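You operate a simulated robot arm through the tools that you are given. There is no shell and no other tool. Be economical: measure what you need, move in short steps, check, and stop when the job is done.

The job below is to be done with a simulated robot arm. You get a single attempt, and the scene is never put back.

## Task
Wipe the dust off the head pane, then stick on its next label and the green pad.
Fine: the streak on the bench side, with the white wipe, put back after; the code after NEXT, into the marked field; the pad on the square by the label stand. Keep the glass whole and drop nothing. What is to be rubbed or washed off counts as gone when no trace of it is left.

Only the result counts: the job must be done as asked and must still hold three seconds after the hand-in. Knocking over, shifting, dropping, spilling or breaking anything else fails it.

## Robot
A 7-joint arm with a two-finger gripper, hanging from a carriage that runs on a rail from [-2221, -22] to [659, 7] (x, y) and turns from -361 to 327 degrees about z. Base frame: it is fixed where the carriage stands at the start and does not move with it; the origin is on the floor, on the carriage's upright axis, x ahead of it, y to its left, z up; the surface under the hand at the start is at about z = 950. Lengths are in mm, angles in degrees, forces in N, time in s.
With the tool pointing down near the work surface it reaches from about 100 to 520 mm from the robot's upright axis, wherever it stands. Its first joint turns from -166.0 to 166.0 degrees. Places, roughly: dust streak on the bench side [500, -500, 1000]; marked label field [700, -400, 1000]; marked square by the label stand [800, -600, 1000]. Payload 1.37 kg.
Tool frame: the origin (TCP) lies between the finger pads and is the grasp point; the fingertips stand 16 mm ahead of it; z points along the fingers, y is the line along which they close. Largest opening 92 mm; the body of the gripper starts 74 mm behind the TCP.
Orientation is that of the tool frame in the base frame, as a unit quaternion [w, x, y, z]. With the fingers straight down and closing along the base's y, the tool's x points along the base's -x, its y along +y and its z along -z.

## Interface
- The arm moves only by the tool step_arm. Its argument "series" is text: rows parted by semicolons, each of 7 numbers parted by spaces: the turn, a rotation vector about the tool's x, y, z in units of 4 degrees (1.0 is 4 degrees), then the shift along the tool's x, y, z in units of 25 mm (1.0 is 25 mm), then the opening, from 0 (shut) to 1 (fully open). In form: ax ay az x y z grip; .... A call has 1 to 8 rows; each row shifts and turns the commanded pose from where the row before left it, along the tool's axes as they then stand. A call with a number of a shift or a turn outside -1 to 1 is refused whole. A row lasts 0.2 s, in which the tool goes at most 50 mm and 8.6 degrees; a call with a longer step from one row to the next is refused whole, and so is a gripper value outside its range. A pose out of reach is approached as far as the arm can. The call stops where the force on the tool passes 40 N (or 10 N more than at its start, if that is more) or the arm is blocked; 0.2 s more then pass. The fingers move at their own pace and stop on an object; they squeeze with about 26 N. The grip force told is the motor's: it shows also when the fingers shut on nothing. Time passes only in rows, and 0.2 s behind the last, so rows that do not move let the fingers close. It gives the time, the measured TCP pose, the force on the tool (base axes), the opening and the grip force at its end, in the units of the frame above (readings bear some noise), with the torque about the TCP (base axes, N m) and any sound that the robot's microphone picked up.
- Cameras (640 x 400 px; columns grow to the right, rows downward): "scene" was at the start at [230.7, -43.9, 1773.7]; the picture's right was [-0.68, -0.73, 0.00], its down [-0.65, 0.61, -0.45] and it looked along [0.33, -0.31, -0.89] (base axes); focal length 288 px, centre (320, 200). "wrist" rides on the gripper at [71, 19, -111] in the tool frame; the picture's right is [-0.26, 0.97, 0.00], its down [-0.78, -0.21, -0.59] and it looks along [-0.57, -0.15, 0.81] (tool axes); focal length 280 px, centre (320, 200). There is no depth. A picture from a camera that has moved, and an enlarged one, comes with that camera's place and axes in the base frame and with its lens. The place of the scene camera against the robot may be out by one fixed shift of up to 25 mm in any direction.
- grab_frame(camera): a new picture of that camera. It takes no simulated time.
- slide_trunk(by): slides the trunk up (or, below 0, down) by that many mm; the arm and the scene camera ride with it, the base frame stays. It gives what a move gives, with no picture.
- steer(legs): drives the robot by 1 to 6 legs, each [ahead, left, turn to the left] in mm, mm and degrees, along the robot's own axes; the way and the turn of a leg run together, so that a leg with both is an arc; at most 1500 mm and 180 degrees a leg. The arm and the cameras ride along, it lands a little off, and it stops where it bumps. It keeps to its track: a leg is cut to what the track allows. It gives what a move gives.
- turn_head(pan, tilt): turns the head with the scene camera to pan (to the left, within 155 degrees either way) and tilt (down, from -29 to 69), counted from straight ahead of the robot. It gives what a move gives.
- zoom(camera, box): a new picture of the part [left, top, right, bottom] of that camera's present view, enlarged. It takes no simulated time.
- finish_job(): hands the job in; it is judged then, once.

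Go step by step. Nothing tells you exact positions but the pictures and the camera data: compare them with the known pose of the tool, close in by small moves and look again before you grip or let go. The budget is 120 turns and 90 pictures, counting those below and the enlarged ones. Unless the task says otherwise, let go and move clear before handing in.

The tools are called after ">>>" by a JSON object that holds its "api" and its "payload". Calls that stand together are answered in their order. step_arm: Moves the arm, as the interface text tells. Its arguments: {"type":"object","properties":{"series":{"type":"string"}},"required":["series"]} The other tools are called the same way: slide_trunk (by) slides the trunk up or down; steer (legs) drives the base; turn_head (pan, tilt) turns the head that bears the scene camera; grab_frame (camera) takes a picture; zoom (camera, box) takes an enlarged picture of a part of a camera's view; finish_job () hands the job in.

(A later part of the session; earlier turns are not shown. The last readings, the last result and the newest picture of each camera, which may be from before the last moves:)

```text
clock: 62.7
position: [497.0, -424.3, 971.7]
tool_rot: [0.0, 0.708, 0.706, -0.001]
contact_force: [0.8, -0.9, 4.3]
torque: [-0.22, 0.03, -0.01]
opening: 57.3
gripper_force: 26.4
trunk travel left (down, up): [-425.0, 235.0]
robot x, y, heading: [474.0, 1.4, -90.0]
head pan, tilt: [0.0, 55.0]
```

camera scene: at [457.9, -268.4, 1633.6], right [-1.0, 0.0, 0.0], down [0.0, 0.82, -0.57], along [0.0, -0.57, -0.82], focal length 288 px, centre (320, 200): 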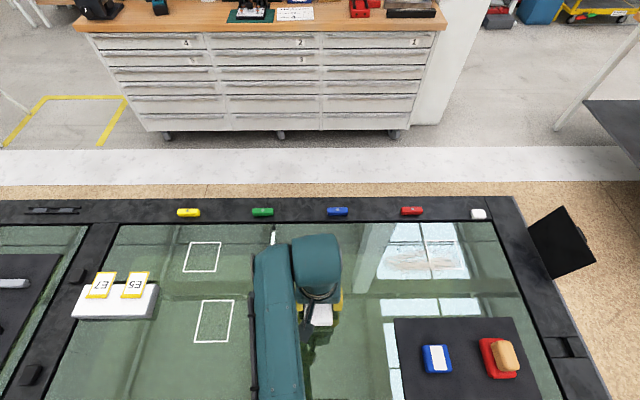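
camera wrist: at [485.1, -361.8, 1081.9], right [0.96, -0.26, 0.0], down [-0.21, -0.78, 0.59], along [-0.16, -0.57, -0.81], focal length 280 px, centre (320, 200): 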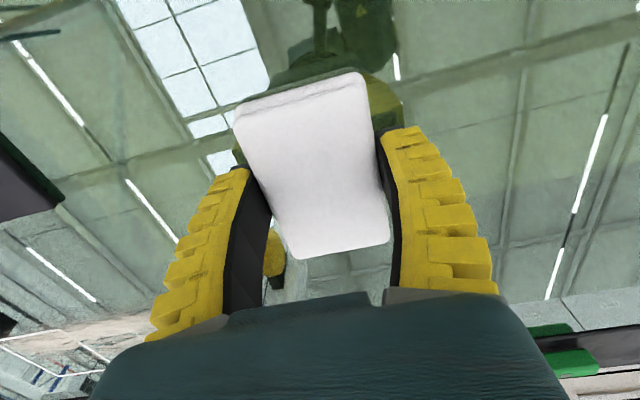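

Now lift, pull back and inspect.

>>> {"api": "step_arm", "payload": {"series": "0 0 0 0.4 0 0 0.3;0 0 0 0 0 -0.6 0.3;0 0 0 1 -1 -1 0.3;0 0 0 1 -1 -0.5 0.3;0 0 0 1 -1 0 0.3;0 0 0 1 -1 0 0.3;0 0 0 1 -1 0 0.3;0 0 0 1 -1 0 0.3"}}

>>> {"api": "zoom", "payload": {"camera": "scene", "box": [200, 200, 440, 350]}}

```text
clock: 64.5
position: [345.5, -265.4, 1023.2]
tool_rot: [-0.001, 0.707, 0.707, 0.0]
contact_force: [-0.1, -0.7, -0.4]
torque: [0.0, 0.0, -0.01]
opening: 57.2
gripper_force: 25.8
trunk travel left (down, up): [-425.0, 235.0]
robot x, y, heading: [472.4, 5.7, -90.0]
head pan, tilt: [0.0, 55.0]
```

```text
2.67 times, centred on (320, 275) of scene
camera zoom: at [458.0, -268.5, 1633.6], right [-1.0, 0.0, 0.0], down [0.0, 0.82, -0.57], along [0.0, -0.57, -0.82], focal length 768 px, centre (320, 0)
```

zoom: 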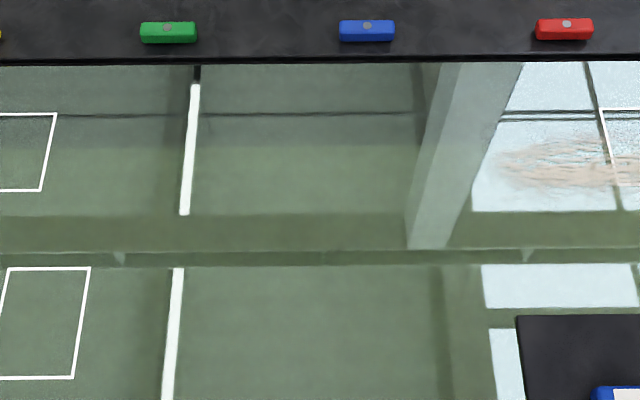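

The streak is gone. Now I return the wipe to its spot at (238, −67).

>>> {"api": "step_arm", "payload": {"series": "0 0 0 1 -0.54 -0.5 0.3;0 0 0 1 -0.54 0 0.3;0 0 0 1 -0.54 0 0.3;0 0 0 1 -0.54 0 0.3;0 0 0 1 -0.54 0 0.3;0 0 0 1 -0.54 0 0.3;0 0 0 1 -0.54 0 0.3;0 0 0 0.9 -0.54 0 0.3"}}

>>> {"api": "grab_frame", "payload": {"camera": "wrist"}}

```text
clock: 66.3
position: [237.7, -65.2, 1035.0]
tool_rot: [0.0, 0.707, 0.707, 0.0]
contact_force: [-0.2, 0.4, 0.4]
torque: [0.01, 0.03, 0.01]
opening: 57.0
gripper_force: 26.4
trunk travel left (down, up): [-425.0, 235.0]
robot x, y, heading: [474.4, 7.1, -89.9]
head pan, tilt: [0.0, 55.0]
```

```text
55 pictures are left
camera wrist: at [256.4, 5.3, 1144.7], right [0.96, -0.26, 0.0], down [-0.21, -0.78, 0.59], along [-0.15, -0.57, -0.81], focal length 280 px, centre (320, 200)
```

wrist: 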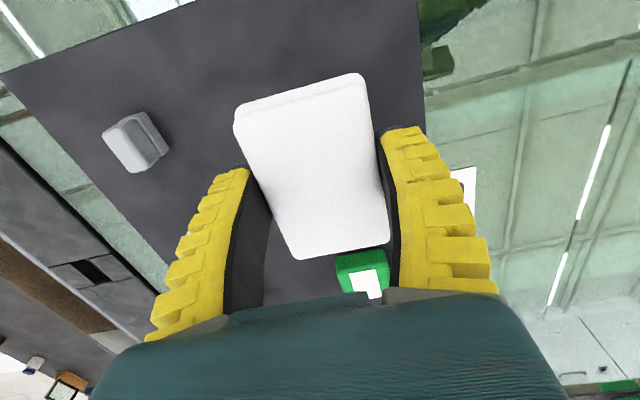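

>>> {"api": "step_arm", "payload": {"series": "0 0 0 -0.05 0 1 0.3;0 0 0 0 0 1 0.3;0 0 0 0 0 0.16 0.3;0 0 0 0 0 0 0.3"}}

>>> {"api": "step_arm", "payload": {"series": "0 0 0 0 0 0.06 0.3;0 0 0 0 0 0.04 0.3;0 0 0 0 0 0 0.3"}}

```text
clock: 67.3
position: [239.3, -66.3, 981.0]
tool_rot: [0.0, 0.707, 0.707, 0.0]
contact_force: [1.1, -0.2, 0.1]
torque: [0.0, 0.03, 0.01]
opening: 57.1
gripper_force: 26.2
trunk travel left (down, up): [-425.0, 235.0]
robot x, y, heading: [470.0, 3.8, -90.1]
head pan, tilt: [0.0, 55.0]
```

```text
clock: 68.1
position: [240.3, -68.1, 978.4]
tool_rot: [0.001, 0.708, 0.706, 0.0]
contact_force: [0.6, 1.0, -0.6]
torque: [0.0, 0.02, -0.01]
opening: 56.9
gripper_force: 26.0
trunk travel left (down, up): [-425.0, 235.0]
robot x, y, heading: [471.1, 5.8, -90.1]
head pan, tilt: [0.0, 55.0]
```

>>> {"api": "step_arm", "payload": {"series": "0 0 0 0 0 0.05 0.3;0 0 0 0 0 0 0.3"}}

```text
clock: 68.7
position: [239.9, -67.8, 977.0]
tool_rot: [0.0, 0.708, 0.707, -0.001]
contact_force: [4.3, 1.3, 13.1]
torque: [0.02, -0.07, -0.02]
opening: 57.7
gripper_force: 26.4
trunk travel left (down, up): [-425.0, 235.0]
robot x, y, heading: [474.6, 5.5, -89.9]
head pan, tilt: [0.0, 55.0]
```

Contact; release, raise, and move toward the green pad at about (230, −222).

>>> {"api": "step_arm", "payload": {"series": "0 0 0 0 0 0 0.6;0 0 0 0 0 0 0.9;0 0 0 0 0 -0.3 1;0 0 0 0 0 -1 1;0 0 0 0 0 -1 1;0 0 0 -1 0 -1 1;0 0 0 -1 0 0 1;0 0 0 -1 0 0 1"}}

>>> {"api": "grab_frame", "payload": {"camera": "wrist"}}

```text
clock: 70.5
position: [239.0, -141.6, 1058.2]
tool_rot: [0.001, 0.708, 0.706, 0.0]
contact_force: [-0.3, -0.1, -1.3]
torque: [-0.02, 0.0, 0.01]
opening: 91.8
gripper_force: 0.0
trunk travel left (down, up): [-425.0, 235.0]
robot x, y, heading: [473.4, 8.1, -90.2]
head pan, tilt: [0.0, 55.0]
```

```text
54 pictures are left
camera wrist: at [257.4, -71.2, 1168.8], right [0.96, -0.26, 0.0], down [-0.21, -0.78, 0.59], along [-0.15, -0.57, -0.81], focal length 280 px, centre (320, 200)
```

wrist: 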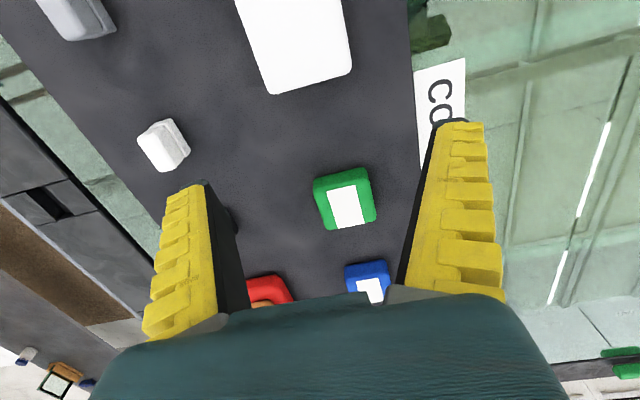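

>>> {"api": "step_arm", "payload": {"series": "0 0 0 -1 0.08 0 1;0 0 0 -1 0 0 1;0 0 0 -1 0 1 1;0 0 0 -0.1 0 0.9 1;0 0 0 0 0 0 1"}}

>>> {"api": "grab_frame", "payload": {"camera": "wrist"}}

```text
clock: 71.7
position: [239.1, -218.8, 1012.9]
tool_rot: [0.0, 0.708, 0.706, 0.001]
contact_force: [0.0, 0.6, -1.2]
torque: [0.01, 0.0, 0.05]
opening: 91.9
gripper_force: 0.0
trunk travel left (down, up): [-425.0, 235.0]
robot x, y, heading: [472.5, 5.1, -89.7]
head pan, tilt: [0.0, 55.0]
```

```text
53 pictures are left
camera wrist: at [258.3, -147.8, 1122.8], right [0.96, -0.26, 0.0], down [-0.21, -0.78, 0.59], along [-0.15, -0.57, -0.81], focal length 280 px, centre (320, 200)
```

wrist: 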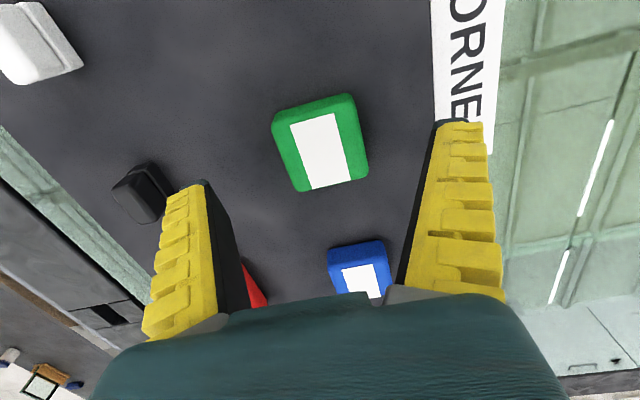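

>>> {"api": "step_arm", "payload": {"series": "0 0 0 0 0.08 1 1;0 0 0 0 0 0.4 1;0 0 0 0 0 0.15 1;0 0 0 0 0 0 1"}}

>>> {"api": "step_arm", "payload": {"series": "0 0 0 0 0 0 0.6;0 0 0 0 0 0 0.3;0 0 0 0 0 0 0.3;0 0 0 0 0 0 0.3"}}

>>> {"api": "grab_frame", "payload": {"camera": "wrist"}}

```text
clock: 72.7
position: [243.0, -219.2, 973.8]
tool_rot: [0.0, 0.708, 0.706, 0.0]
contact_force: [-0.8, -0.2, -0.3]
torque: [0.01, 0.06, 0.0]
opening: 91.9
gripper_force: 0.1
trunk travel left (down, up): [-425.0, 235.0]
robot x, y, heading: [473.9, 3.7, -90.0]
head pan, tilt: [0.0, 55.0]
```

```text
clock: 73.7
position: [243.0, -217.4, 974.4]
tool_rot: [0.0, 0.708, 0.706, 0.0]
contact_force: [0.5, 0.9, 5.1]
torque: [0.03, 0.03, 0.01]
opening: 43.0
gripper_force: 26.2
trunk travel left (down, up): [-425.0, 235.0]
robot x, y, heading: [474.4, 8.0, -90.3]
head pan, tilt: [0.0, 55.0]
```

```text
52 pictures are left
camera wrist: at [261.7, -148.0, 1084.9], right [0.96, -0.26, 0.0], down [-0.21, -0.78, 0.59], along [-0.15, -0.57, -0.81], focal length 280 px, centre (320, 200)
```

wrist: 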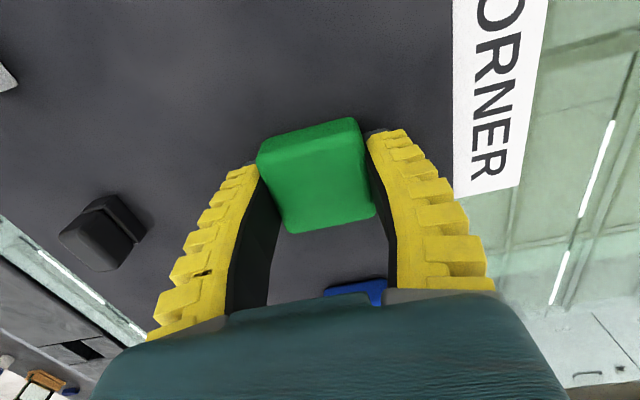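

The pad is gripped (its liner has come off). I lift, drive to the end of the track and reach toward the square at about (764, −567).

>>> {"api": "step_arm", "payload": {"series": "0 0 0 0 0 -1 0.2;0 0 0 0 0 -1 0.2;0 0 0 0 0 -1 0.2;0 0 0 -0.3 1 -1 0.2;0 0 0 -0.3 1 0 0.2;0 0 0 -0.3 1 0 0.2;0 0 0 -0.3 1 0 0.2;0 0 0 -0.3 1 0 0.2"}}

>>> {"api": "steer", "payload": {"legs": [[0, 186, 0]]}}

>>> {"api": "step_arm", "payload": {"series": "0 0 0 -0.8 1 0 0.2;0 0 0 -0.8 1 0 0.2;0 0 0 -0.8 1 0 0.2;0 0 0 -0.8 1 0 0.2;0 0 0 -0.8 1 0 0.2;0 0 0 -1 1 0 0.2;0 0 0 -1 0.8 0 0.2;0 0 0 -1 0 0 0.2"}}

>>> {"api": "grab_frame", "payload": {"camera": "wrist"}}

>>> {"api": "grab_frame", "payload": {"camera": "scene"}}

```text
clock: 75.5
position: [367.7, -255.5, 1070.0]
tool_rot: [0.001, 0.709, 0.706, -0.002]
contact_force: [0.1, -0.8, -1.3]
torque: [-0.03, 0.0, 0.02]
opening: 42.5
gripper_force: 26.2
out of reach, approached as far as the arm can: row 8
trunk travel left (down, up): [-425.0, 235.0]
robot x, y, heading: [475.5, 4.8, -90.1]
head pan, tilt: [0.0, 55.0]
```

```text
clock: 77.0
position: [549.1, -254.4, 1069.4]
tool_rot: [0.002, 0.707, 0.707, -0.002]
contact_force: [0.6, 0.5, -0.3]
torque: [0.0, -0.01, 0.0]
opening: 42.4
gripper_force: 26.3
trunk travel left (down, up): [-425.0, 235.0]
robot x, y, heading: [656.8, 7.6, -90.2]
head pan, tilt: [0.0, 55.0]
```

```text
clock: 78.8
position: [719.2, -431.5, 1069.9]
tool_rot: [0.001, 0.707, 0.707, 0.0]
contact_force: [0.1, 0.3, -1.0]
torque: [-0.02, -0.01, -0.03]
opening: 42.8
gripper_force: 25.9
trunk travel left (down, up): [-425.0, 235.0]
robot x, y, heading: [652.4, 2.3, -89.8]
head pan, tilt: [0.0, 55.0]
```

```text
51 pictures are left
camera wrist: at [737.4, -359.9, 1180.1], right [0.96, -0.26, 0.0], down [-0.21, -0.78, 0.59], along [-0.15, -0.57, -0.81], focal length 280 px, centre (320, 200)
```

wrist: 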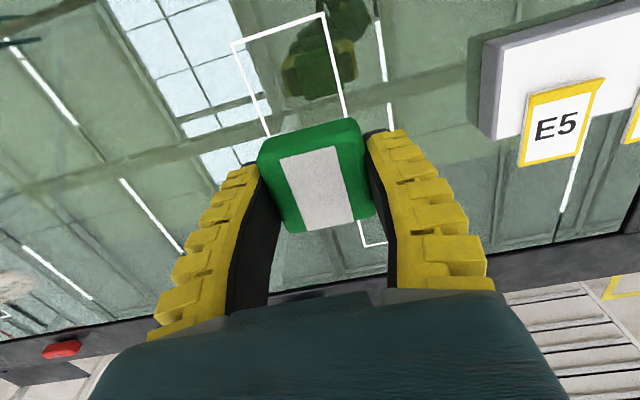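

```text
50 pictures are left
camera scene: at [639.7, -266.5, 1633.6], right [-1.0, 0.0, 0.0], down [0.0, 0.82, -0.57], along [0.0, -0.57, -0.82], focal length 288 px, centre (320, 200)
```

scene: 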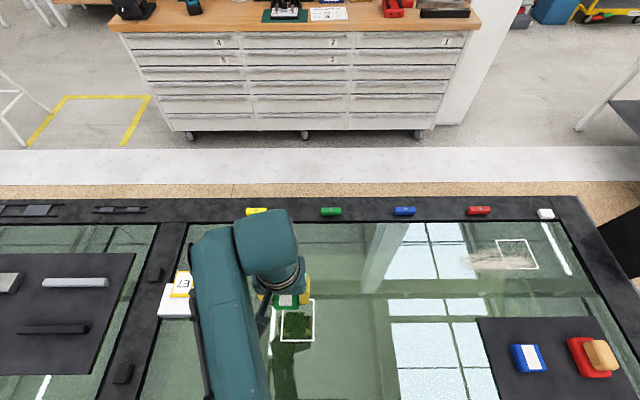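

I'll lower the trunk a bit more for reach and close in on the square.

>>> {"api": "slide_trunk", "payload": {"by": -60}}

>>> {"api": "step_arm", "payload": {"series": "0 0 0 -1 1 0 0.2;0 0 0 -1 0.8 0 0.2;0 0 0 -1 0 0 0.2;0 0 0 -1 0 0 0.2;0 0 0 -1 0 0 0.2;0 0 0 0 0 0 0.2"}}

>>> {"api": "grab_frame", "payload": {"camera": "wrist"}}

>>> {"api": "grab_frame", "payload": {"camera": "scene"}}

```text
clock: 79.8
position: [718.2, -430.8, 1009.2]
tool_rot: [0.002, 0.707, 0.707, -0.001]
contact_force: [-0.4, -0.6, -0.5]
torque: [0.03, 0.01, -0.03]
opening: 42.5
gripper_force: 26.4
trunk travel left (down, up): [-365.0, 295.0]
robot x, y, heading: [650.4, 6.4, -89.8]
head pan, tilt: [0.0, 55.0]
```

```text
clock: 81.2
position: [762.1, -556.1, 1009.7]
tool_rot: [0.0, 0.707, 0.707, -0.002]
contact_force: [0.0, -0.8, -0.4]
torque: [0.04, -0.03, -0.01]
opening: 42.6
gripper_force: 26.0
trunk travel left (down, up): [-365.0, 295.0]
robot x, y, heading: [655.0, 4.5, -90.0]
head pan, tilt: [0.0, 55.0]
```

```text
49 pictures are left
camera wrist: at [780.1, -484.6, 1119.3], right [0.97, -0.26, 0.0], down [-0.21, -0.78, 0.59], along [-0.15, -0.57, -0.81], focal length 280 px, centre (320, 200)
```

wrist: 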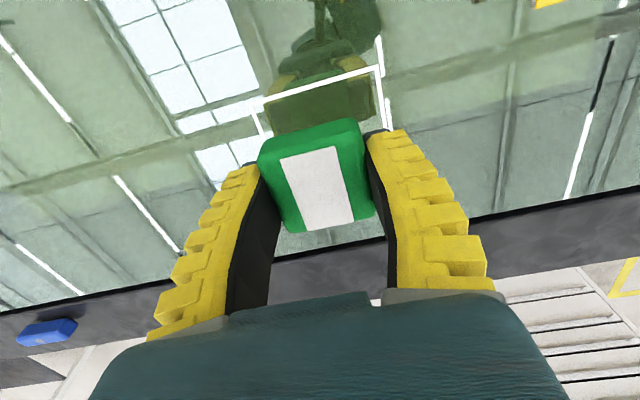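

```text
48 pictures are left
camera scene: at [639.7, -266.7, 1573.6], right [-1.0, 0.0, 0.0], down [0.0, 0.82, -0.57], along [0.0, -0.57, -0.82], focal length 288 px, centre (320, 200)
```

scene: 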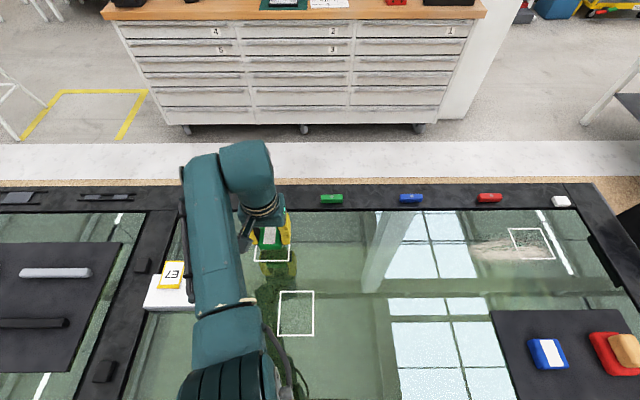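

Square centre is about (766, −562). Adjust and lower.

>>> {"api": "step_arm", "payload": {"series": "0 0 0 -0.24 0.16 0.8 0.2;0 0 0 0 0 0.5 0.2;0 0 0 0 0 0.1 0.2;0 0 0 0 0 0 0.2"}}

>>> {"api": "grab_frame", "payload": {"camera": "wrist"}}

>>> {"api": "zoom", "payload": {"camera": "scene", "box": [210, 190, 370, 290]}}

```text
clock: 82.2
position: [766.0, -561.0, 974.8]
tool_rot: [0.001, 0.707, 0.707, -0.001]
contact_force: [-0.6, -0.3, 0.4]
torque: [-0.01, 0.0, 0.0]
opening: 42.5
gripper_force: 25.8
trunk travel left (down, up): [-365.0, 295.0]
robot x, y, heading: [652.3, 5.5, -89.9]
head pan, tilt: [0.0, 55.0]
```

```text
47 pictures are left
camera wrist: at [785.0, -490.8, 1085.7], right [0.97, -0.26, 0.0], down [-0.21, -0.78, 0.59], along [-0.15, -0.57, -0.81], focal length 280 px, centre (320, 200)
```

wrist: 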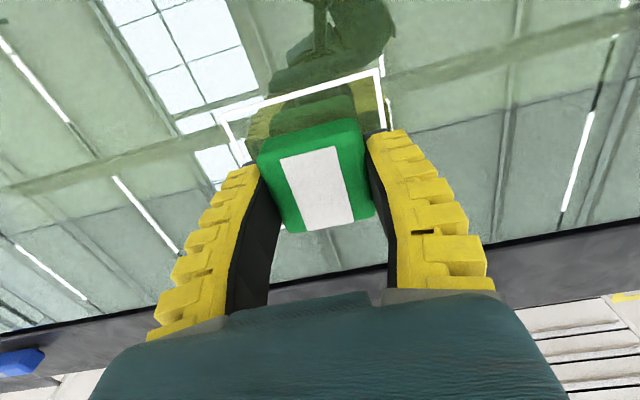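

```text
4.00 times, centred on (290, 240) of scene
camera zoom: at [639.7, -266.6, 1573.6], right [-1.0, 0.0, 0.0], down [0.0, 0.82, -0.57], along [0.0, -0.57, -0.82], focal length 1152 px, centre (440, 40)
```

zoom: 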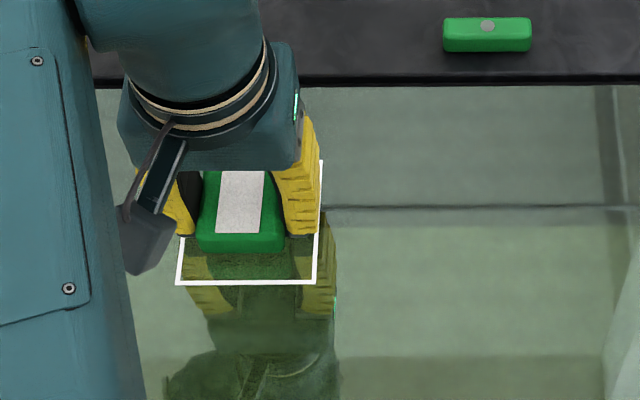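

>>> {"api": "step_arm", "payload": {"series": "0 0 0 -0.12 0 0.05 0.2;0 0 0 0 0 0.06 0.2;0 0 0 0 0 0 0.2"}}

>>> {"api": "step_arm", "payload": {"series": "0 0 0 0 0 0.05 0.2;0 0 0 0 0 0.04 0.2;0 0 0 0 0 0 0.2"}}

```text
clock: 83.0
position: [767.5, -564.9, 971.1]
tool_rot: [0.001, 0.707, 0.707, -0.001]
contact_force: [0.5, -0.4, -0.1]
torque: [0.01, -0.03, -0.01]
opening: 42.2
gripper_force: 26.0
trunk travel left (down, up): [-365.0, 295.0]
robot x, y, heading: [651.8, 7.1, -90.1]
head pan, tilt: [0.0, 55.0]
```

```text
clock: 83.8
position: [766.5, -564.5, 970.0]
tool_rot: [0.001, 0.707, 0.707, -0.001]
contact_force: [0.2, 1.0, 0.0]
torque: [-0.01, 0.01, 0.0]
opening: 42.2
gripper_force: 25.7
trunk travel left (down, up): [-365.0, 295.0]
robot x, y, heading: [652.4, 7.2, -89.9]
head pan, tilt: [0.0, 55.0]
```

>>> {"api": "step_arm", "payload": {"series": "0 0 0 0 0 0.05 0.2;0 0 0 0 0 0 0.2"}}

>>> {"api": "step_arm", "payload": {"series": "0 0 0 0 0 0.03 0.2;0 0 0 0 0 0 0.2"}}

```text
clock: 84.4
position: [767.4, -563.9, 969.7]
tool_rot: [0.001, 0.708, 0.707, -0.002]
contact_force: [-0.9, 1.8, 3.7]
torque: [0.11, -0.02, -0.03]
opening: 42.7
gripper_force: 25.5
trunk travel left (down, up): [-365.0, 295.0]
robot x, y, heading: [656.6, 2.9, -89.8]
head pan, tilt: [0.0, 55.0]
```

```text
clock: 85.0
position: [767.6, -563.5, 970.0]
tool_rot: [0.002, 0.707, 0.708, 0.0]
contact_force: [-0.5, -0.1, 2.5]
torque: [0.03, -0.03, 0.0]
opening: 42.2
gripper_force: 25.9
trunk travel left (down, up): [-365.0, 295.0]
robot x, y, heading: [653.9, 5.8, -90.1]
head pan, tilt: [0.0, 55.0]
```

>>> {"api": "step_arm", "payload": {"series": "0 0 0 0 0 0.04 0.2;0 0 0 0 0 0.02 0.2;0 0 0 0 0 0 0.2"}}

```text
clock: 85.8
position: [767.4, -564.8, 968.3]
tool_rot: [0.002, 0.707, 0.707, -0.002]
contact_force: [-1.4, 11.5, 20.5]
torque: [0.25, 0.0, 0.01]
opening: 43.6
gripper_force: 26.3
trunk travel left (down, up): [-365.0, 295.0]
robot x, y, heading: [654.0, 4.9, -90.1]
head pan, tilt: [0.0, 55.0]
```

Pressed with 20 N. Release and retreat, then look.

>>> {"api": "step_arm", "payload": {"series": "0 0 0 0 0 0 0.5;0 0 0 0 0 0 0.9;0 0 0 0 0 0 1;0 0 0 0 0 -1 1;0 0 0 0 0 -1 1;0 0 0 1 0 -1 1;0 0 0 1 0 -1 1;0 0 0 1 0 0 1"}}

>>> {"api": "grab_frame", "payload": {"camera": "wrist"}}

```text
clock: 87.6
position: [767.3, -489.1, 1068.9]
tool_rot: [0.002, 0.707, 0.707, -0.001]
contact_force: [-0.4, -0.4, -0.2]
torque: [0.0, 0.01, 0.02]
opening: 92.0
gripper_force: 0.1
trunk travel left (down, up): [-365.0, 295.0]
robot x, y, heading: [652.3, 8.1, -90.0]
head pan, tilt: [0.0, 55.0]
```

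```text
45 pictures are left
camera wrist: at [786.5, -418.3, 1178.4], right [0.96, -0.26, 0.0], down [-0.21, -0.78, 0.59], along [-0.15, -0.57, -0.81], focal length 280 px, centre (320, 200)
```

wrist: 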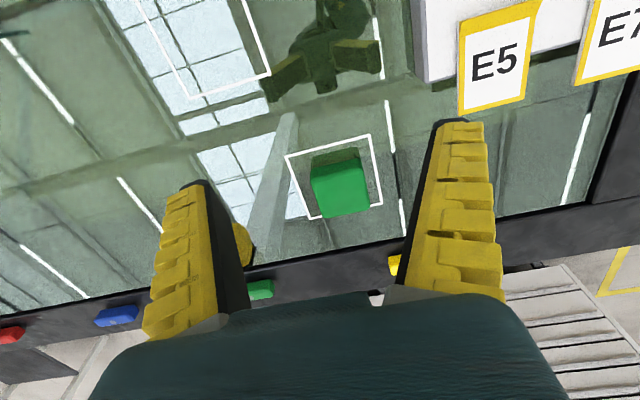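

The pad sits in its square. Next I look at the E7 label on its stand.

>>> {"api": "step_arm", "payload": {"series": "0 0 0 1 1 0 1;0 0 0 1 1 0 1;0 0 0 1 1 0 1;0 0 0 0.5 1 0 1;0 0 0 0 1 0 1;0 0 0 0 1 0 1;0 0 0 0 0 0 1"}}

>>> {"api": "grab_frame", "payload": {"camera": "wrist"}}

>>> {"api": "turn_head", "payload": {"pan": 50, "tilt": 50}}

>>> {"api": "grab_frame", "payload": {"camera": "scene"}}

```text
clock: 89.2
position: [919.0, -400.6, 1067.9]
tool_rot: [0.001, 0.708, 0.706, -0.001]
contact_force: [0.3, 0.1, 0.4]
torque: [0.01, 0.03, -0.03]
opening: 91.8
gripper_force: 0.2
trunk travel left (down, up): [-365.0, 295.0]
robot x, y, heading: [655.7, 5.0, -89.8]
head pan, tilt: [0.0, 55.0]
```

```text
44 pictures are left
camera wrist: at [937.6, -329.3, 1177.2], right [0.97, -0.26, 0.0], down [-0.21, -0.78, 0.59], along [-0.15, -0.57, -0.81], focal length 280 px, centre (320, 200)
```

wrist: 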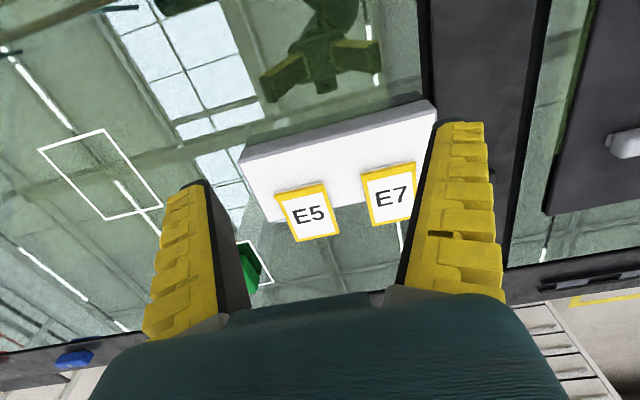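

```text
clock: 90.4
position: [918.3, -400.1, 1067.8]
tool_rot: [0.002, 0.707, 0.708, -0.001]
contact_force: [0.0, 0.0, -0.1]
torque: [-0.01, -0.05, 0.01]
opening: 91.9
gripper_force: 0.1
trunk travel left (down, up): [-365.0, 295.0]
robot x, y, heading: [652.9, 4.0, -89.9]
head pan, tilt: [50.0, 50.0]
```

```text
43 pictures are left
camera scene: at [698.6, -243.9, 1580.1], right [-0.64, -0.77, 0.0], down [-0.59, 0.49, -0.64], along [0.49, -0.41, -0.77], focal length 288 px, centre (320, 200)
```

scene: 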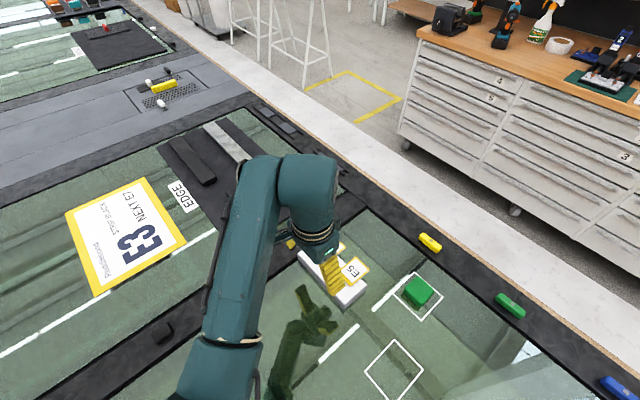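

>>> {"api": "zoom", "payload": {"camera": "wrist", "box": [230, 90, 440, 260]}}

>>> {"api": "zoom", "payload": {"camera": "scene", "box": [280, 220, 460, 330]}}

```text
2.35 times, centred on (335, 175) of wrist
camera zoom: at [937.1, -329.4, 1177.1], right [0.97, -0.26, 0.0], down [-0.21, -0.78, 0.59], along [-0.15, -0.57, -0.81], focal length 660 px, centre (285, 259)
```

zoom: 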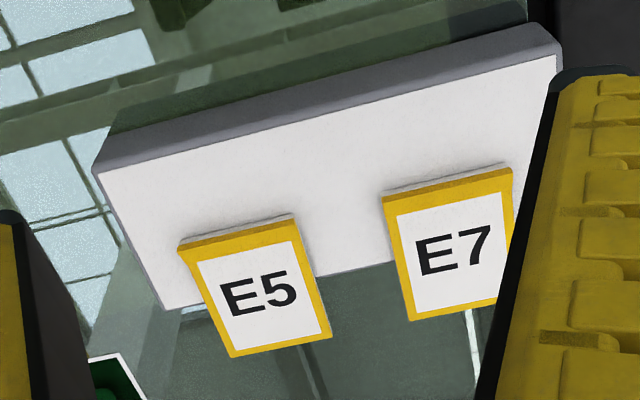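

```text
3.56 times, centred on (370, 275) of scene
camera zoom: at [698.6, -243.9, 1580.1], right [-0.64, -0.77, 0.0], down [-0.59, 0.49, -0.64], along [0.49, -0.41, -0.77], focal length 1024 px, centre (142, -67)
```

zoom: 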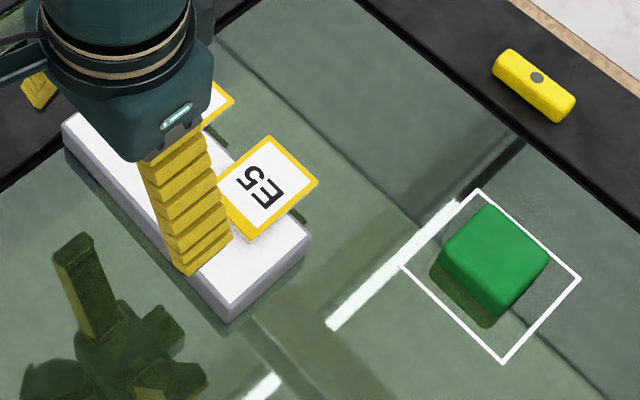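

Labels are thin cards (47×60 mm) half overhanging the stand: E7 centre about (962, −476), z ≈ 985. I go above it with a moderate opening.

>>> {"api": "step_arm", "payload": {"series": "0 0 0 -1 1 0 0.7;0 0 0 -1 0.74 0 0.7;0 0 0 -0.96 0 0.5 0.7;0 0 0 0 0 1 0.7;0 0 0 0 0 0.6 0.7;0 0 0 0 0 0 0.7"}}

>>> {"api": "grab_frame", "payload": {"camera": "wrist"}}

```text
clock: 91.8
position: [962.9, -474.0, 1013.2]
tool_rot: [0.001, 0.708, 0.707, -0.001]
contact_force: [-0.1, 0.6, 0.3]
torque: [0.01, 0.01, -0.01]
opening: 66.6
gripper_force: 1.7
trunk travel left (down, up): [-365.0, 295.0]
robot x, y, heading: [654.6, 7.9, -89.9]
head pan, tilt: [50.0, 50.0]
```

```text
40 pictures are left
camera wrist: at [981.5, -403.3, 1123.3], right [0.97, -0.26, 0.0], down [-0.21, -0.78, 0.59], along [-0.15, -0.57, -0.81], focal length 280 px, centre (320, 200)
```

wrist: 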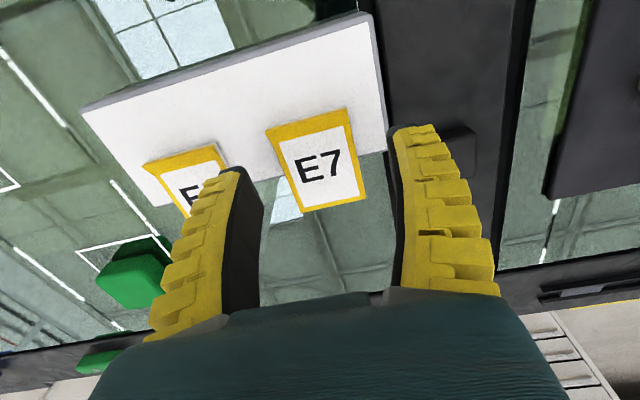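

>>> {"api": "step_arm", "payload": {"series": "0 0 0 -0.08 -0.03 0.2 0.62;0 0 0 0 0 0.2 0.62;0 0 0 0 0 0 0.62;0 0 0 0 0 0 0.62"}}

>>> {"api": "zoom", "payload": {"camera": "wrist", "box": [180, 60, 460, 260]}}

>>> {"api": "zoom", "payload": {"camera": "scene", "box": [250, 180, 450, 320]}}

```text
clock: 92.8
position: [960.2, -477.3, 1002.6]
tool_rot: [0.001, 0.708, 0.706, -0.001]
contact_force: [0.8, -0.3, 0.4]
torque: [0.0, -0.01, -0.02]
opening: 59.7
gripper_force: 1.9
trunk travel left (down, up): [-365.0, 295.0]
robot x, y, heading: [655.0, 11.1, -89.8]
head pan, tilt: [50.0, 50.0]
```

```text
2.00 times, centred on (320, 160) of wrist
camera zoom: at [979.5, -406.0, 1113.9], right [0.97, -0.26, 0.0], down [-0.21, -0.78, 0.59], along [-0.15, -0.57, -0.81], focal length 561 px, centre (320, 280)
```

zoom: 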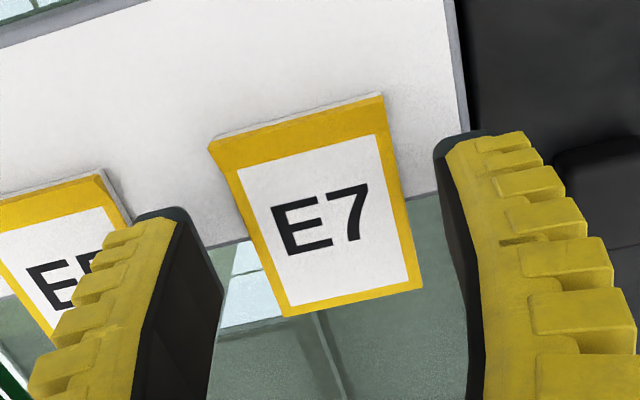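

```text
2.86 times, centred on (350, 250) of scene
camera zoom: at [698.7, -243.9, 1580.1], right [-0.64, -0.77, 0.0], down [-0.59, 0.49, -0.64], along [0.49, -0.41, -0.77], focal length 823 px, centre (234, 57)
```

zoom: 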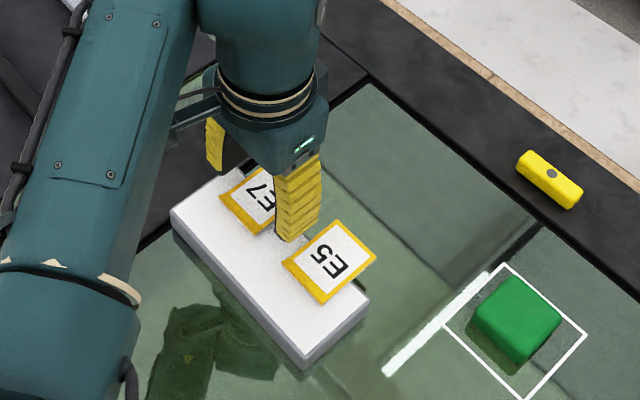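

>>> {"api": "step_arm", "payload": {"series": "0 0 0 0 0.04 0.06 0.62;0 0 0 0 0 0.04 0.62;0 0 0 0 0 0 0.62"}}

>>> {"api": "step_arm", "payload": {"series": "0 0 0 0 0 0.04 0.62;0 0 0 0 0 0.02 0.62;0 0 0 0 0 0 0.62"}}

```text
clock: 93.6
position: [962.5, -478.0, 1002.5]
tool_rot: [0.001, 0.708, 0.707, -0.001]
contact_force: [-0.8, 1.0, -0.8]
torque: [-0.01, -0.02, 0.01]
opening: 59.7
gripper_force: 2.2
trunk travel left (down, up): [-365.0, 295.0]
robot x, y, heading: [657.3, 7.6, -90.1]
head pan, tilt: [50.0, 50.0]
```

```text
clock: 94.4
position: [961.7, -477.9, 1000.4]
tool_rot: [0.001, 0.707, 0.707, -0.001]
contact_force: [-0.1, 0.4, 0.0]
torque: [-0.05, 0.0, 0.02]
opening: 59.5
gripper_force: 2.7
trunk travel left (down, up): [-365.0, 295.0]
robot x, y, heading: [654.7, 4.2, -89.9]
head pan, tilt: [50.0, 50.0]
```

>>> {"api": "step_arm", "payload": {"series": "0 0 0 0 0 0.04 0.62;0 0 0 0 0 0 0.62"}}

>>> {"api": "step_arm", "payload": {"series": "0 0 0 0 0 0.04 0.62;0 0 0 0 0 0 0.62"}}

>>> {"api": "zoom", "payload": {"camera": "wrist", "box": [180, 60, 460, 260]}}

```text
clock: 95.0
position: [960.5, -478.4, 999.3]
tool_rot: [0.001, 0.707, 0.707, -0.001]
contact_force: [0.1, -0.3, 0.7]
torque: [0.03, 0.01, -0.01]
opening: 59.9
gripper_force: 2.0
trunk travel left (down, up): [-365.0, 295.0]
robot x, y, heading: [653.8, 4.4, -89.9]
head pan, tilt: [50.0, 50.0]
```

```text
clock: 95.6
position: [961.0, -477.5, 997.9]
tool_rot: [0.0, 0.707, 0.708, -0.002]
contact_force: [0.0, 1.0, 0.2]
torque: [0.01, 0.03, 0.01]
opening: 59.6
gripper_force: 1.7
trunk travel left (down, up): [-365.0, 295.0]
robot x, y, heading: [654.6, 5.5, -90.0]
head pan, tilt: [50.0, 50.0]
```

```text
2.00 times, centred on (320, 160) of wrist
camera zoom: at [979.8, -406.8, 1109.3], right [0.97, -0.26, 0.0], down [-0.21, -0.78, 0.59], along [-0.15, -0.57, -0.81], focal length 561 px, centre (320, 280)
```

zoom: 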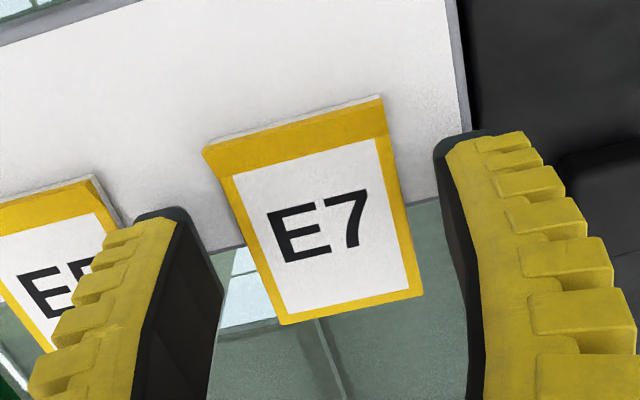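

>>> {"api": "step_arm", "payload": {"series": "0 0 0 0 0 0.04 0.62;0 0 0 0 0 0.03 0.62;0 0 0 0 0 0 0.62"}}

>>> {"api": "step_arm", "payload": {"series": "0 0 0 0 0 0.04 0.62;0 0 0 0 0 0.02 0.62;0 0 0 0 0 0 0.62"}}

```text
clock: 96.4
position: [962.0, -478.4, 997.2]
tool_rot: [0.001, 0.707, 0.707, -0.001]
contact_force: [0.4, 0.4, 0.5]
torque: [0.0, 0.0, 0.02]
opening: 59.8
gripper_force: 2.1
trunk travel left (down, up): [-365.0, 295.0]
robot x, y, heading: [655.0, 9.6, -89.8]
head pan, tilt: [50.0, 50.0]
```

```text
clock: 97.2
position: [961.5, -478.0, 994.3]
tool_rot: [0.002, 0.706, 0.708, -0.002]
contact_force: [-0.9, -0.4, -0.4]
torque: [-0.02, 0.02, -0.01]
opening: 59.6
gripper_force: 2.2
trunk travel left (down, up): [-365.0, 295.0]
robot x, y, heading: [654.2, 7.1, -89.7]
head pan, tilt: [50.0, 50.0]
```

>>> {"api": "step_arm", "payload": {"series": "0 0 0 0 0 0.04 0.62;0 0 0 0 0 0.02 0.62;0 0 0 0 0 0 0.62"}}

>>> {"api": "step_arm", "payload": {"series": "0 0 0 0 0 0.04 0.62;0 0 0 0 0 0 0.62"}}

>>> {"api": "zoom", "payload": {"camera": "wrist", "box": [180, 60, 460, 260]}}

```text
clock: 98.0
position: [961.6, -479.1, 993.7]
tool_rot: [0.001, 0.707, 0.707, -0.001]
contact_force: [0.2, 0.5, -1.0]
torque: [0.02, -0.01, -0.02]
opening: 59.8
gripper_force: 2.1
trunk travel left (down, up): [-365.0, 295.0]
robot x, y, heading: [653.0, 6.2, -89.6]
head pan, tilt: [50.0, 50.0]
```

```text
clock: 98.6
position: [960.7, -479.3, 992.6]
tool_rot: [0.001, 0.707, 0.707, -0.001]
contact_force: [-0.8, -0.1, 0.1]
torque: [0.02, 0.01, -0.01]
opening: 59.7
gripper_force: 2.1
trunk travel left (down, up): [-365.0, 295.0]
robot x, y, heading: [654.6, 6.6, -89.8]
head pan, tilt: [50.0, 50.0]
```

```text
2.00 times, centred on (320, 160) of wrist
camera zoom: at [980.1, -408.0, 1103.0], right [0.97, -0.26, 0.0], down [-0.21, -0.78, 0.59], along [-0.15, -0.57, -0.81], focal length 561 px, centre (320, 280)
```

zoom: 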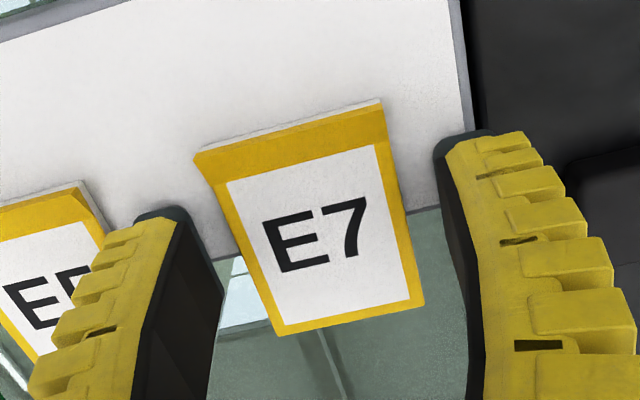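

>>> {"api": "step_arm", "payload": {"series": "0 0 0 0.06 0 0.04 0.62;0 0 0 0 0 0.03 0.62;0 0 0 0 0 0 0.62"}}

>>> {"api": "step_arm", "payload": {"series": "0 0 0 0 0 0.04 0.62;0 0 0 0 0 0.02 0.62;0 0 0 0 0 0 0.62"}}

>>> {"api": "step_arm", "payload": {"series": "0 0 0 0 0 0.04 0.62;0 0 0 0 0 0.02 0.62;0 0 0 0 0 0 0.62"}}

```text
clock: 99.4
position: [961.7, -477.3, 990.5]
tool_rot: [0.002, 0.708, 0.707, -0.002]
contact_force: [-1.0, 1.6, 10.8]
torque: [0.04, 0.18, -0.13]
opening: 56.7
gripper_force: 0.3
trunk travel left (down, up): [-365.0, 295.0]
robot x, y, heading: [655.5, 5.1, -90.2]
head pan, tilt: [50.0, 50.0]
```

```text
clock: 100.2
position: [960.9, -478.2, 991.6]
tool_rot: [0.004, 0.707, 0.707, -0.002]
contact_force: [-4.4, 5.9, 31.1]
torque: [0.12, 0.44, -0.24]
opening: 59.6
gripper_force: 1.8
trunk travel left (down, up): [-365.0, 295.0]
robot x, y, heading: [657.8, 7.5, -90.0]
head pan, tilt: [50.0, 50.0]
```

```text
clock: 100.6
position: [961.0, -478.1, 991.9]
tool_rot: [0.004, 0.707, 0.707, -0.003]
contact_force: [-4.4, 4.8, 13.7]
torque: [0.18, 0.09, 0.09]
opening: 32.9
gripper_force: 23.7
trunk travel left (down, up): [-365.0, 295.0]
robot x, y, heading: [653.6, 6.1, -89.9]
head pan, tilt: [50.0, 50.0]
stopped in row 2: the force on the tool passed its limit at 44 N (the readings are from after the stop); the commanded pose is now the measured one
```

Contact with the stand found at about 991, but the fingers closed oddly. Looking.

>>> {"api": "grab_frame", "payload": {"camera": "wrist"}}

>>> {"api": "zoom", "payload": {"camera": "scene", "box": [250, 180, 450, 320]}}

```text
35 pictures are left
camera wrist: at [980.0, -406.9, 1102.1], right [0.96, -0.26, 0.01], down [-0.21, -0.77, 0.6], along [-0.15, -0.58, -0.8], focal length 280 px, centre (320, 200)
```

wrist: 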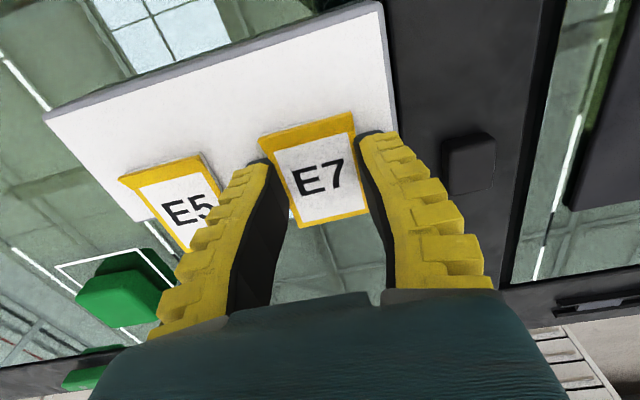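

```text
2.86 times, centred on (350, 250) of scene
camera zoom: at [698.4, -244.0, 1579.7], right [-0.64, -0.77, 0.0], down [-0.59, 0.49, -0.64], along [0.49, -0.41, -0.77], focal length 823 px, centre (234, 57)
```

zoom: 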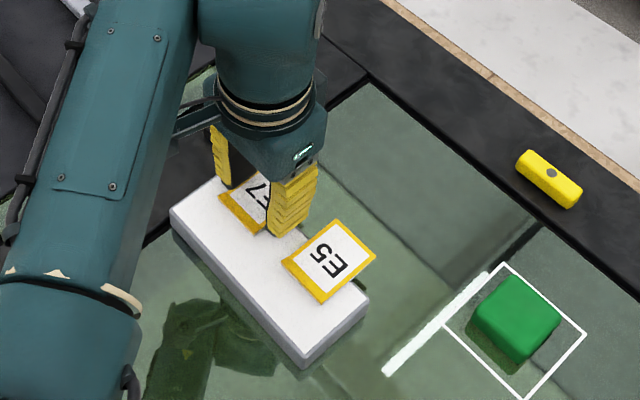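

The fingers have shut on the label at stand-top level, which is just what I want. I relax the pressure a little and hold.

>>> {"api": "step_arm", "payload": {"series": "0 0 0 0 0 -0.03 0.25;0 0 0 0 0 0 0.25;0 0 0 0 0 0 0.25"}}

>>> {"api": "zoom", "payload": {"camera": "wrist", "box": [180, 60, 460, 260]}}

```text
clock: 101.4
position: [962.6, -478.1, 993.3]
tool_rot: [0.005, 0.707, 0.707, -0.003]
contact_force: [-3.1, 1.5, 16.2]
torque: [0.09, 0.1, 0.01]
opening: 24.4
gripper_force: 25.4
trunk travel left (down, up): [-365.0, 295.0]
robot x, y, heading: [658.5, 6.6, -89.9]
head pan, tilt: [50.0, 50.0]
```

```text
2.00 times, centred on (320, 160) of wrist
camera zoom: at [980.7, -407.3, 1102.4], right [0.96, -0.26, 0.01], down [-0.21, -0.77, 0.6], along [-0.15, -0.58, -0.8], focal length 561 px, centre (320, 280)
```

zoom: 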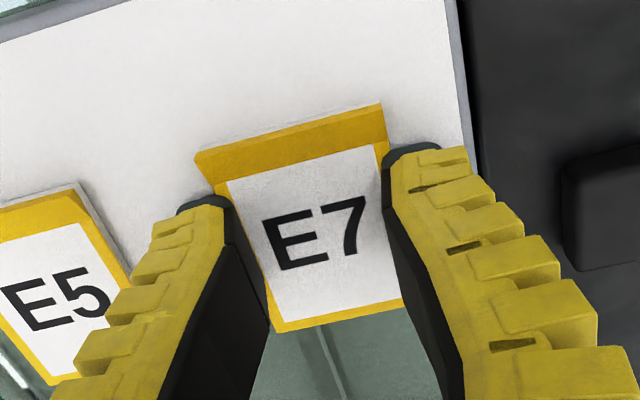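

The tips rode up onto the thin card (~1.5 mm). I'll lift, straighten, and instead pinch the card by its sides in the overhang, tips just below it.

>>> {"api": "step_arm", "payload": {"series": "0 0 0 0 0 -0.1 0.25;0 0 0 0 0 -0.3 0.25;0.04 0.16 0 0 0 -0.2 0.66;0 0 0 -0.92 -0.04 0 0.66;0 0 0 0 0 0 0.66;0 0 0 0 0 0 0.66"}}

>>> {"api": "grab_frame", "payload": {"camera": "wrist"}}

```text
clock: 102.8
position: [961.4, -501.9, 1005.3]
tool_rot: [-0.002, 0.707, 0.707, 0.001]
contact_force: [-0.2, -0.6, -0.1]
torque: [0.03, 0.0, 0.02]
opening: 63.4
gripper_force: 1.8
trunk travel left (down, up): [-365.0, 295.0]
robot x, y, heading: [655.6, 5.8, -90.2]
head pan, tilt: [50.0, 50.0]
```

```text
32 pictures are left
camera wrist: at [979.3, -430.9, 1116.6], right [0.97, -0.26, 0.0], down [-0.21, -0.78, 0.59], along [-0.16, -0.57, -0.81], focal length 280 px, centre (320, 200)
```

wrist: 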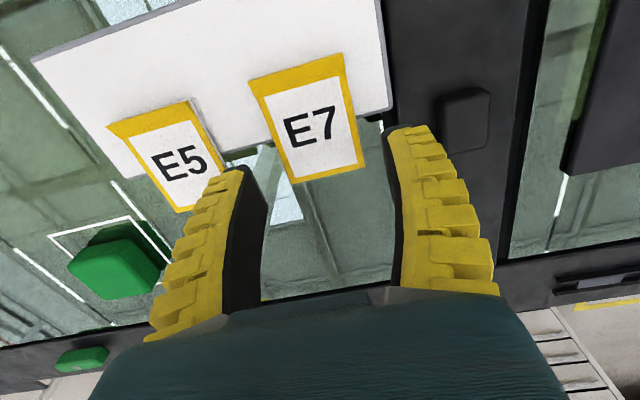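

>>> {"api": "step_arm", "payload": {"series": "0 0 0 -0.05 -0.05 0.3 0.64;0 0 0 0 0 0.2 0.64;0 0 0 0 0 0.1 0.64;0 0 0 0 0 0.04 0.64;0 0 0 0 0 0 0.64"}}

>>> {"api": "grab_frame", "payload": {"camera": "wrist"}}

```text
clock: 104.0
position: [960.3, -502.0, 989.3]
tool_rot: [-0.001, 0.707, 0.707, 0.001]
contact_force: [0.4, 0.0, -0.5]
torque: [0.01, -0.04, -0.03]
opening: 61.6
gripper_force: 1.4
trunk travel left (down, up): [-365.0, 295.0]
robot x, y, heading: [654.6, 7.4, -89.9]
head pan, tilt: [50.0, 50.0]
```

```text
31 pictures are left
camera wrist: at [977.8, -432.2, 1099.9], right [0.97, -0.26, 0.0], down [-0.21, -0.78, 0.59], along [-0.16, -0.57, -0.81], focal length 280 px, centre (320, 200)
```

wrist: 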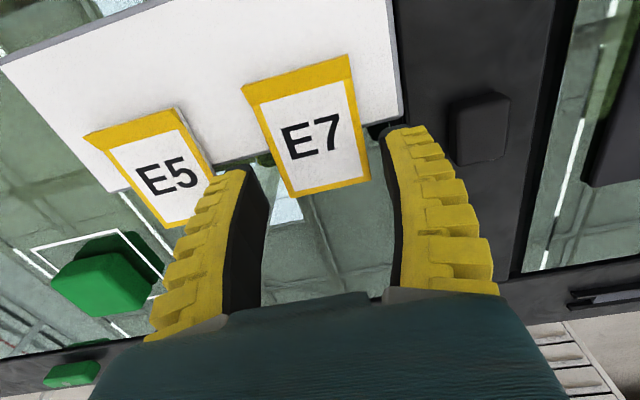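

>>> {"api": "step_arm", "payload": {"series": "0 0 0 0 0 0.04 0.55;0 0 0 0 0 0 0.42;0 0 0 0 0 0 0.42;0 0 0 0 0 0 0.42"}}

>>> {"api": "zoom", "payload": {"camera": "wrist", "box": [180, 40, 460, 240]}}

```text
clock: 105.0
position: [959.0, -501.0, 988.7]
tool_rot: [-0.002, 0.707, 0.707, 0.001]
contact_force: [3.8, -0.2, 0.8]
torque: [0.01, -0.05, -0.02]
opening: 44.1
gripper_force: 4.3
trunk travel left (down, up): [-365.0, 295.0]
robot x, y, heading: [652.5, 7.8, -90.1]
head pan, tilt: [50.0, 50.0]
```

```text
2.00 times, centred on (320, 140) of wrist
camera zoom: at [978.5, -432.0, 1099.9], right [0.97, -0.26, 0.0], down [-0.21, -0.78, 0.59], along [-0.15, -0.57, -0.81], focal length 561 px, centre (320, 320)
```

zoom: 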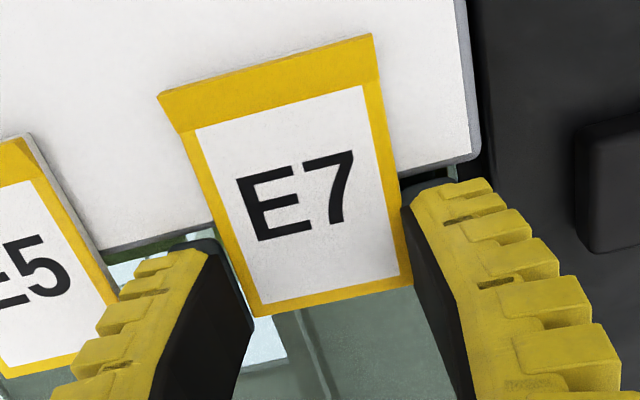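

>>> {"api": "step_arm", "payload": {"series": "0 0 0 0 0 0 0.3;0 0 0 0 0 0 0.3;0 0 0 0 0 0 0.3"}}

>>> {"api": "zoom", "payload": {"camera": "wrist", "box": [180, 40, 460, 240]}}

```text
clock: 105.8
position: [957.9, -503.7, 988.8]
tool_rot: [-0.001, 0.707, 0.707, 0.0]
contact_force: [0.0, 0.8, 8.6]
torque: [0.16, 0.01, 0.0]
opening: 29.1
gripper_force: 26.4
trunk travel left (down, up): [-365.0, 295.0]
robot x, y, heading: [655.6, 6.4, -89.8]
head pan, tilt: [50.0, 50.0]
```

```text
2.00 times, centred on (320, 140) of wrist
camera zoom: at [977.9, -432.5, 1100.4], right [0.96, -0.26, 0.0], down [-0.21, -0.78, 0.59], along [-0.16, -0.57, -0.81], focal length 561 px, centre (320, 320)
```

zoom: 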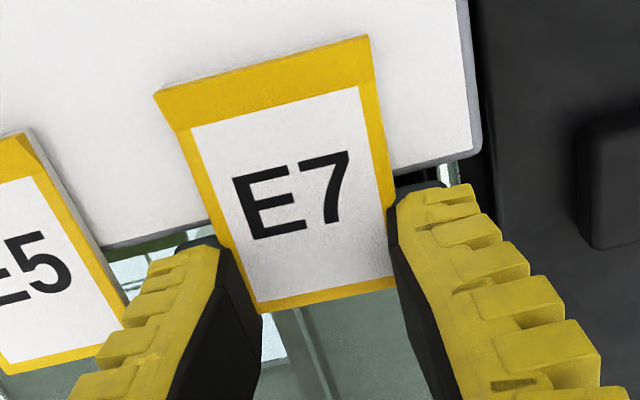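

Maybe the fingers flex at the tips and do hold the label. I lift a few mm and look.

>>> {"api": "step_arm", "payload": {"series": "0 0 0 0 0 -0.1 0.25;0 0 0 0 0 -0.2 0.25;0 0 0 0 0 -0.2 0.25;0 0 0 0 0 0 0.25"}}

>>> {"api": "grab_frame", "payload": {"camera": "wrist"}}

>>> {"api": "zoom", "payload": {"camera": "scene", "box": [250, 180, 450, 320]}}

```text
clock: 106.8
position: [959.4, -500.3, 1000.6]
tool_rot: [-0.002, 0.707, 0.707, 0.002]
contact_force: [0.1, -0.7, 0.6]
torque: [0.02, 0.02, 0.01]
opening: 8.2
gripper_force: 8.4
trunk travel left (down, up): [-365.0, 295.0]
robot x, y, heading: [652.2, 7.6, -90.0]
head pan, tilt: [50.0, 50.0]
```

```text
28 pictures are left
camera wrist: at [978.1, -431.0, 1111.9], right [0.97, -0.26, 0.0], down [-0.21, -0.78, 0.59], along [-0.16, -0.56, -0.81], focal length 280 px, centre (320, 200)
```

wrist: 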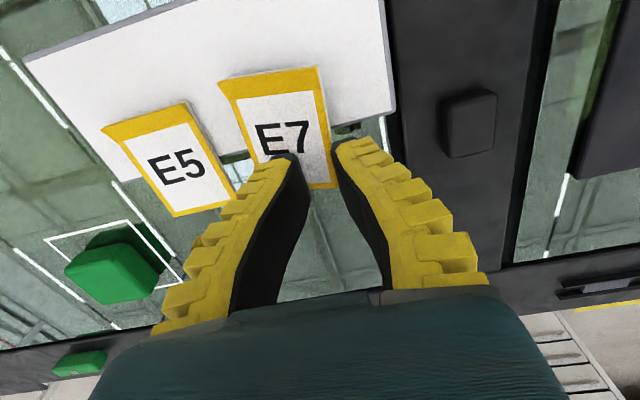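

```text
2.86 times, centred on (350, 250) of scene
camera zoom: at [698.6, -243.9, 1580.1], right [-0.64, -0.77, 0.0], down [-0.59, 0.49, -0.64], along [0.49, -0.41, -0.77], focal length 823 px, centre (234, 57)
```

zoom: 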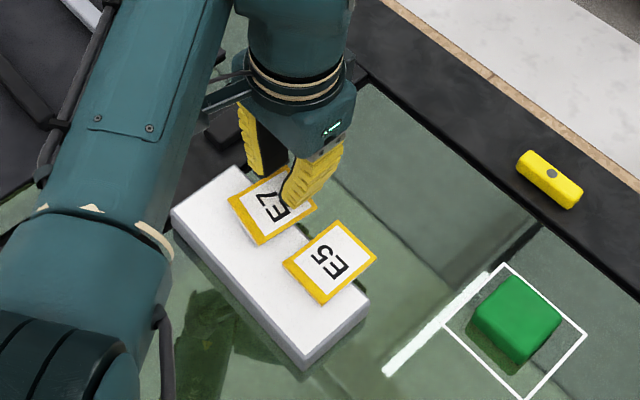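

The label wasn't held; it slid about 13 mm left and turned about 6°, toward E5 (which hasn't moved). I'll nudge it back by friction, pressing lightly from above with closed fingertips, then pinch deeper.

>>> {"api": "step_arm", "payload": {"series": "0 0 0 0 0 -0.4 0;0 -0.08 0 0.7 -0.5 0 0;0 0 0 0.66 0 0 0;0 0 0 0 0 0.3 0;0 0 0 0 0 0.2 0;0 0 0 0 0 0 0"}}

>>> {"api": "grab_frame", "payload": {"camera": "wrist"}}

```text
clock: 108.2
position: [947.5, -468.0, 1000.3]
tool_rot: [0.0, 0.707, 0.707, 0.0]
contact_force: [-0.4, -0.6, 0.2]
torque: [0.02, 0.01, -0.01]
opening: 0.0
gripper_force: 25.8
trunk travel left (down, up): [-365.0, 295.0]
robot x, y, heading: [656.0, 4.1, -89.8]
head pan, tilt: [50.0, 50.0]
```

```text
26 pictures are left
camera wrist: at [966.7, -396.8, 1109.8], right [0.97, -0.26, 0.0], down [-0.21, -0.78, 0.59], along [-0.16, -0.57, -0.81], focal length 280 px, centre (320, 200)
```

wrist: 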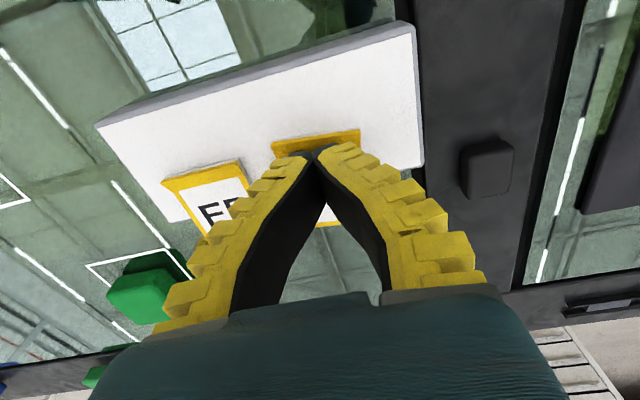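

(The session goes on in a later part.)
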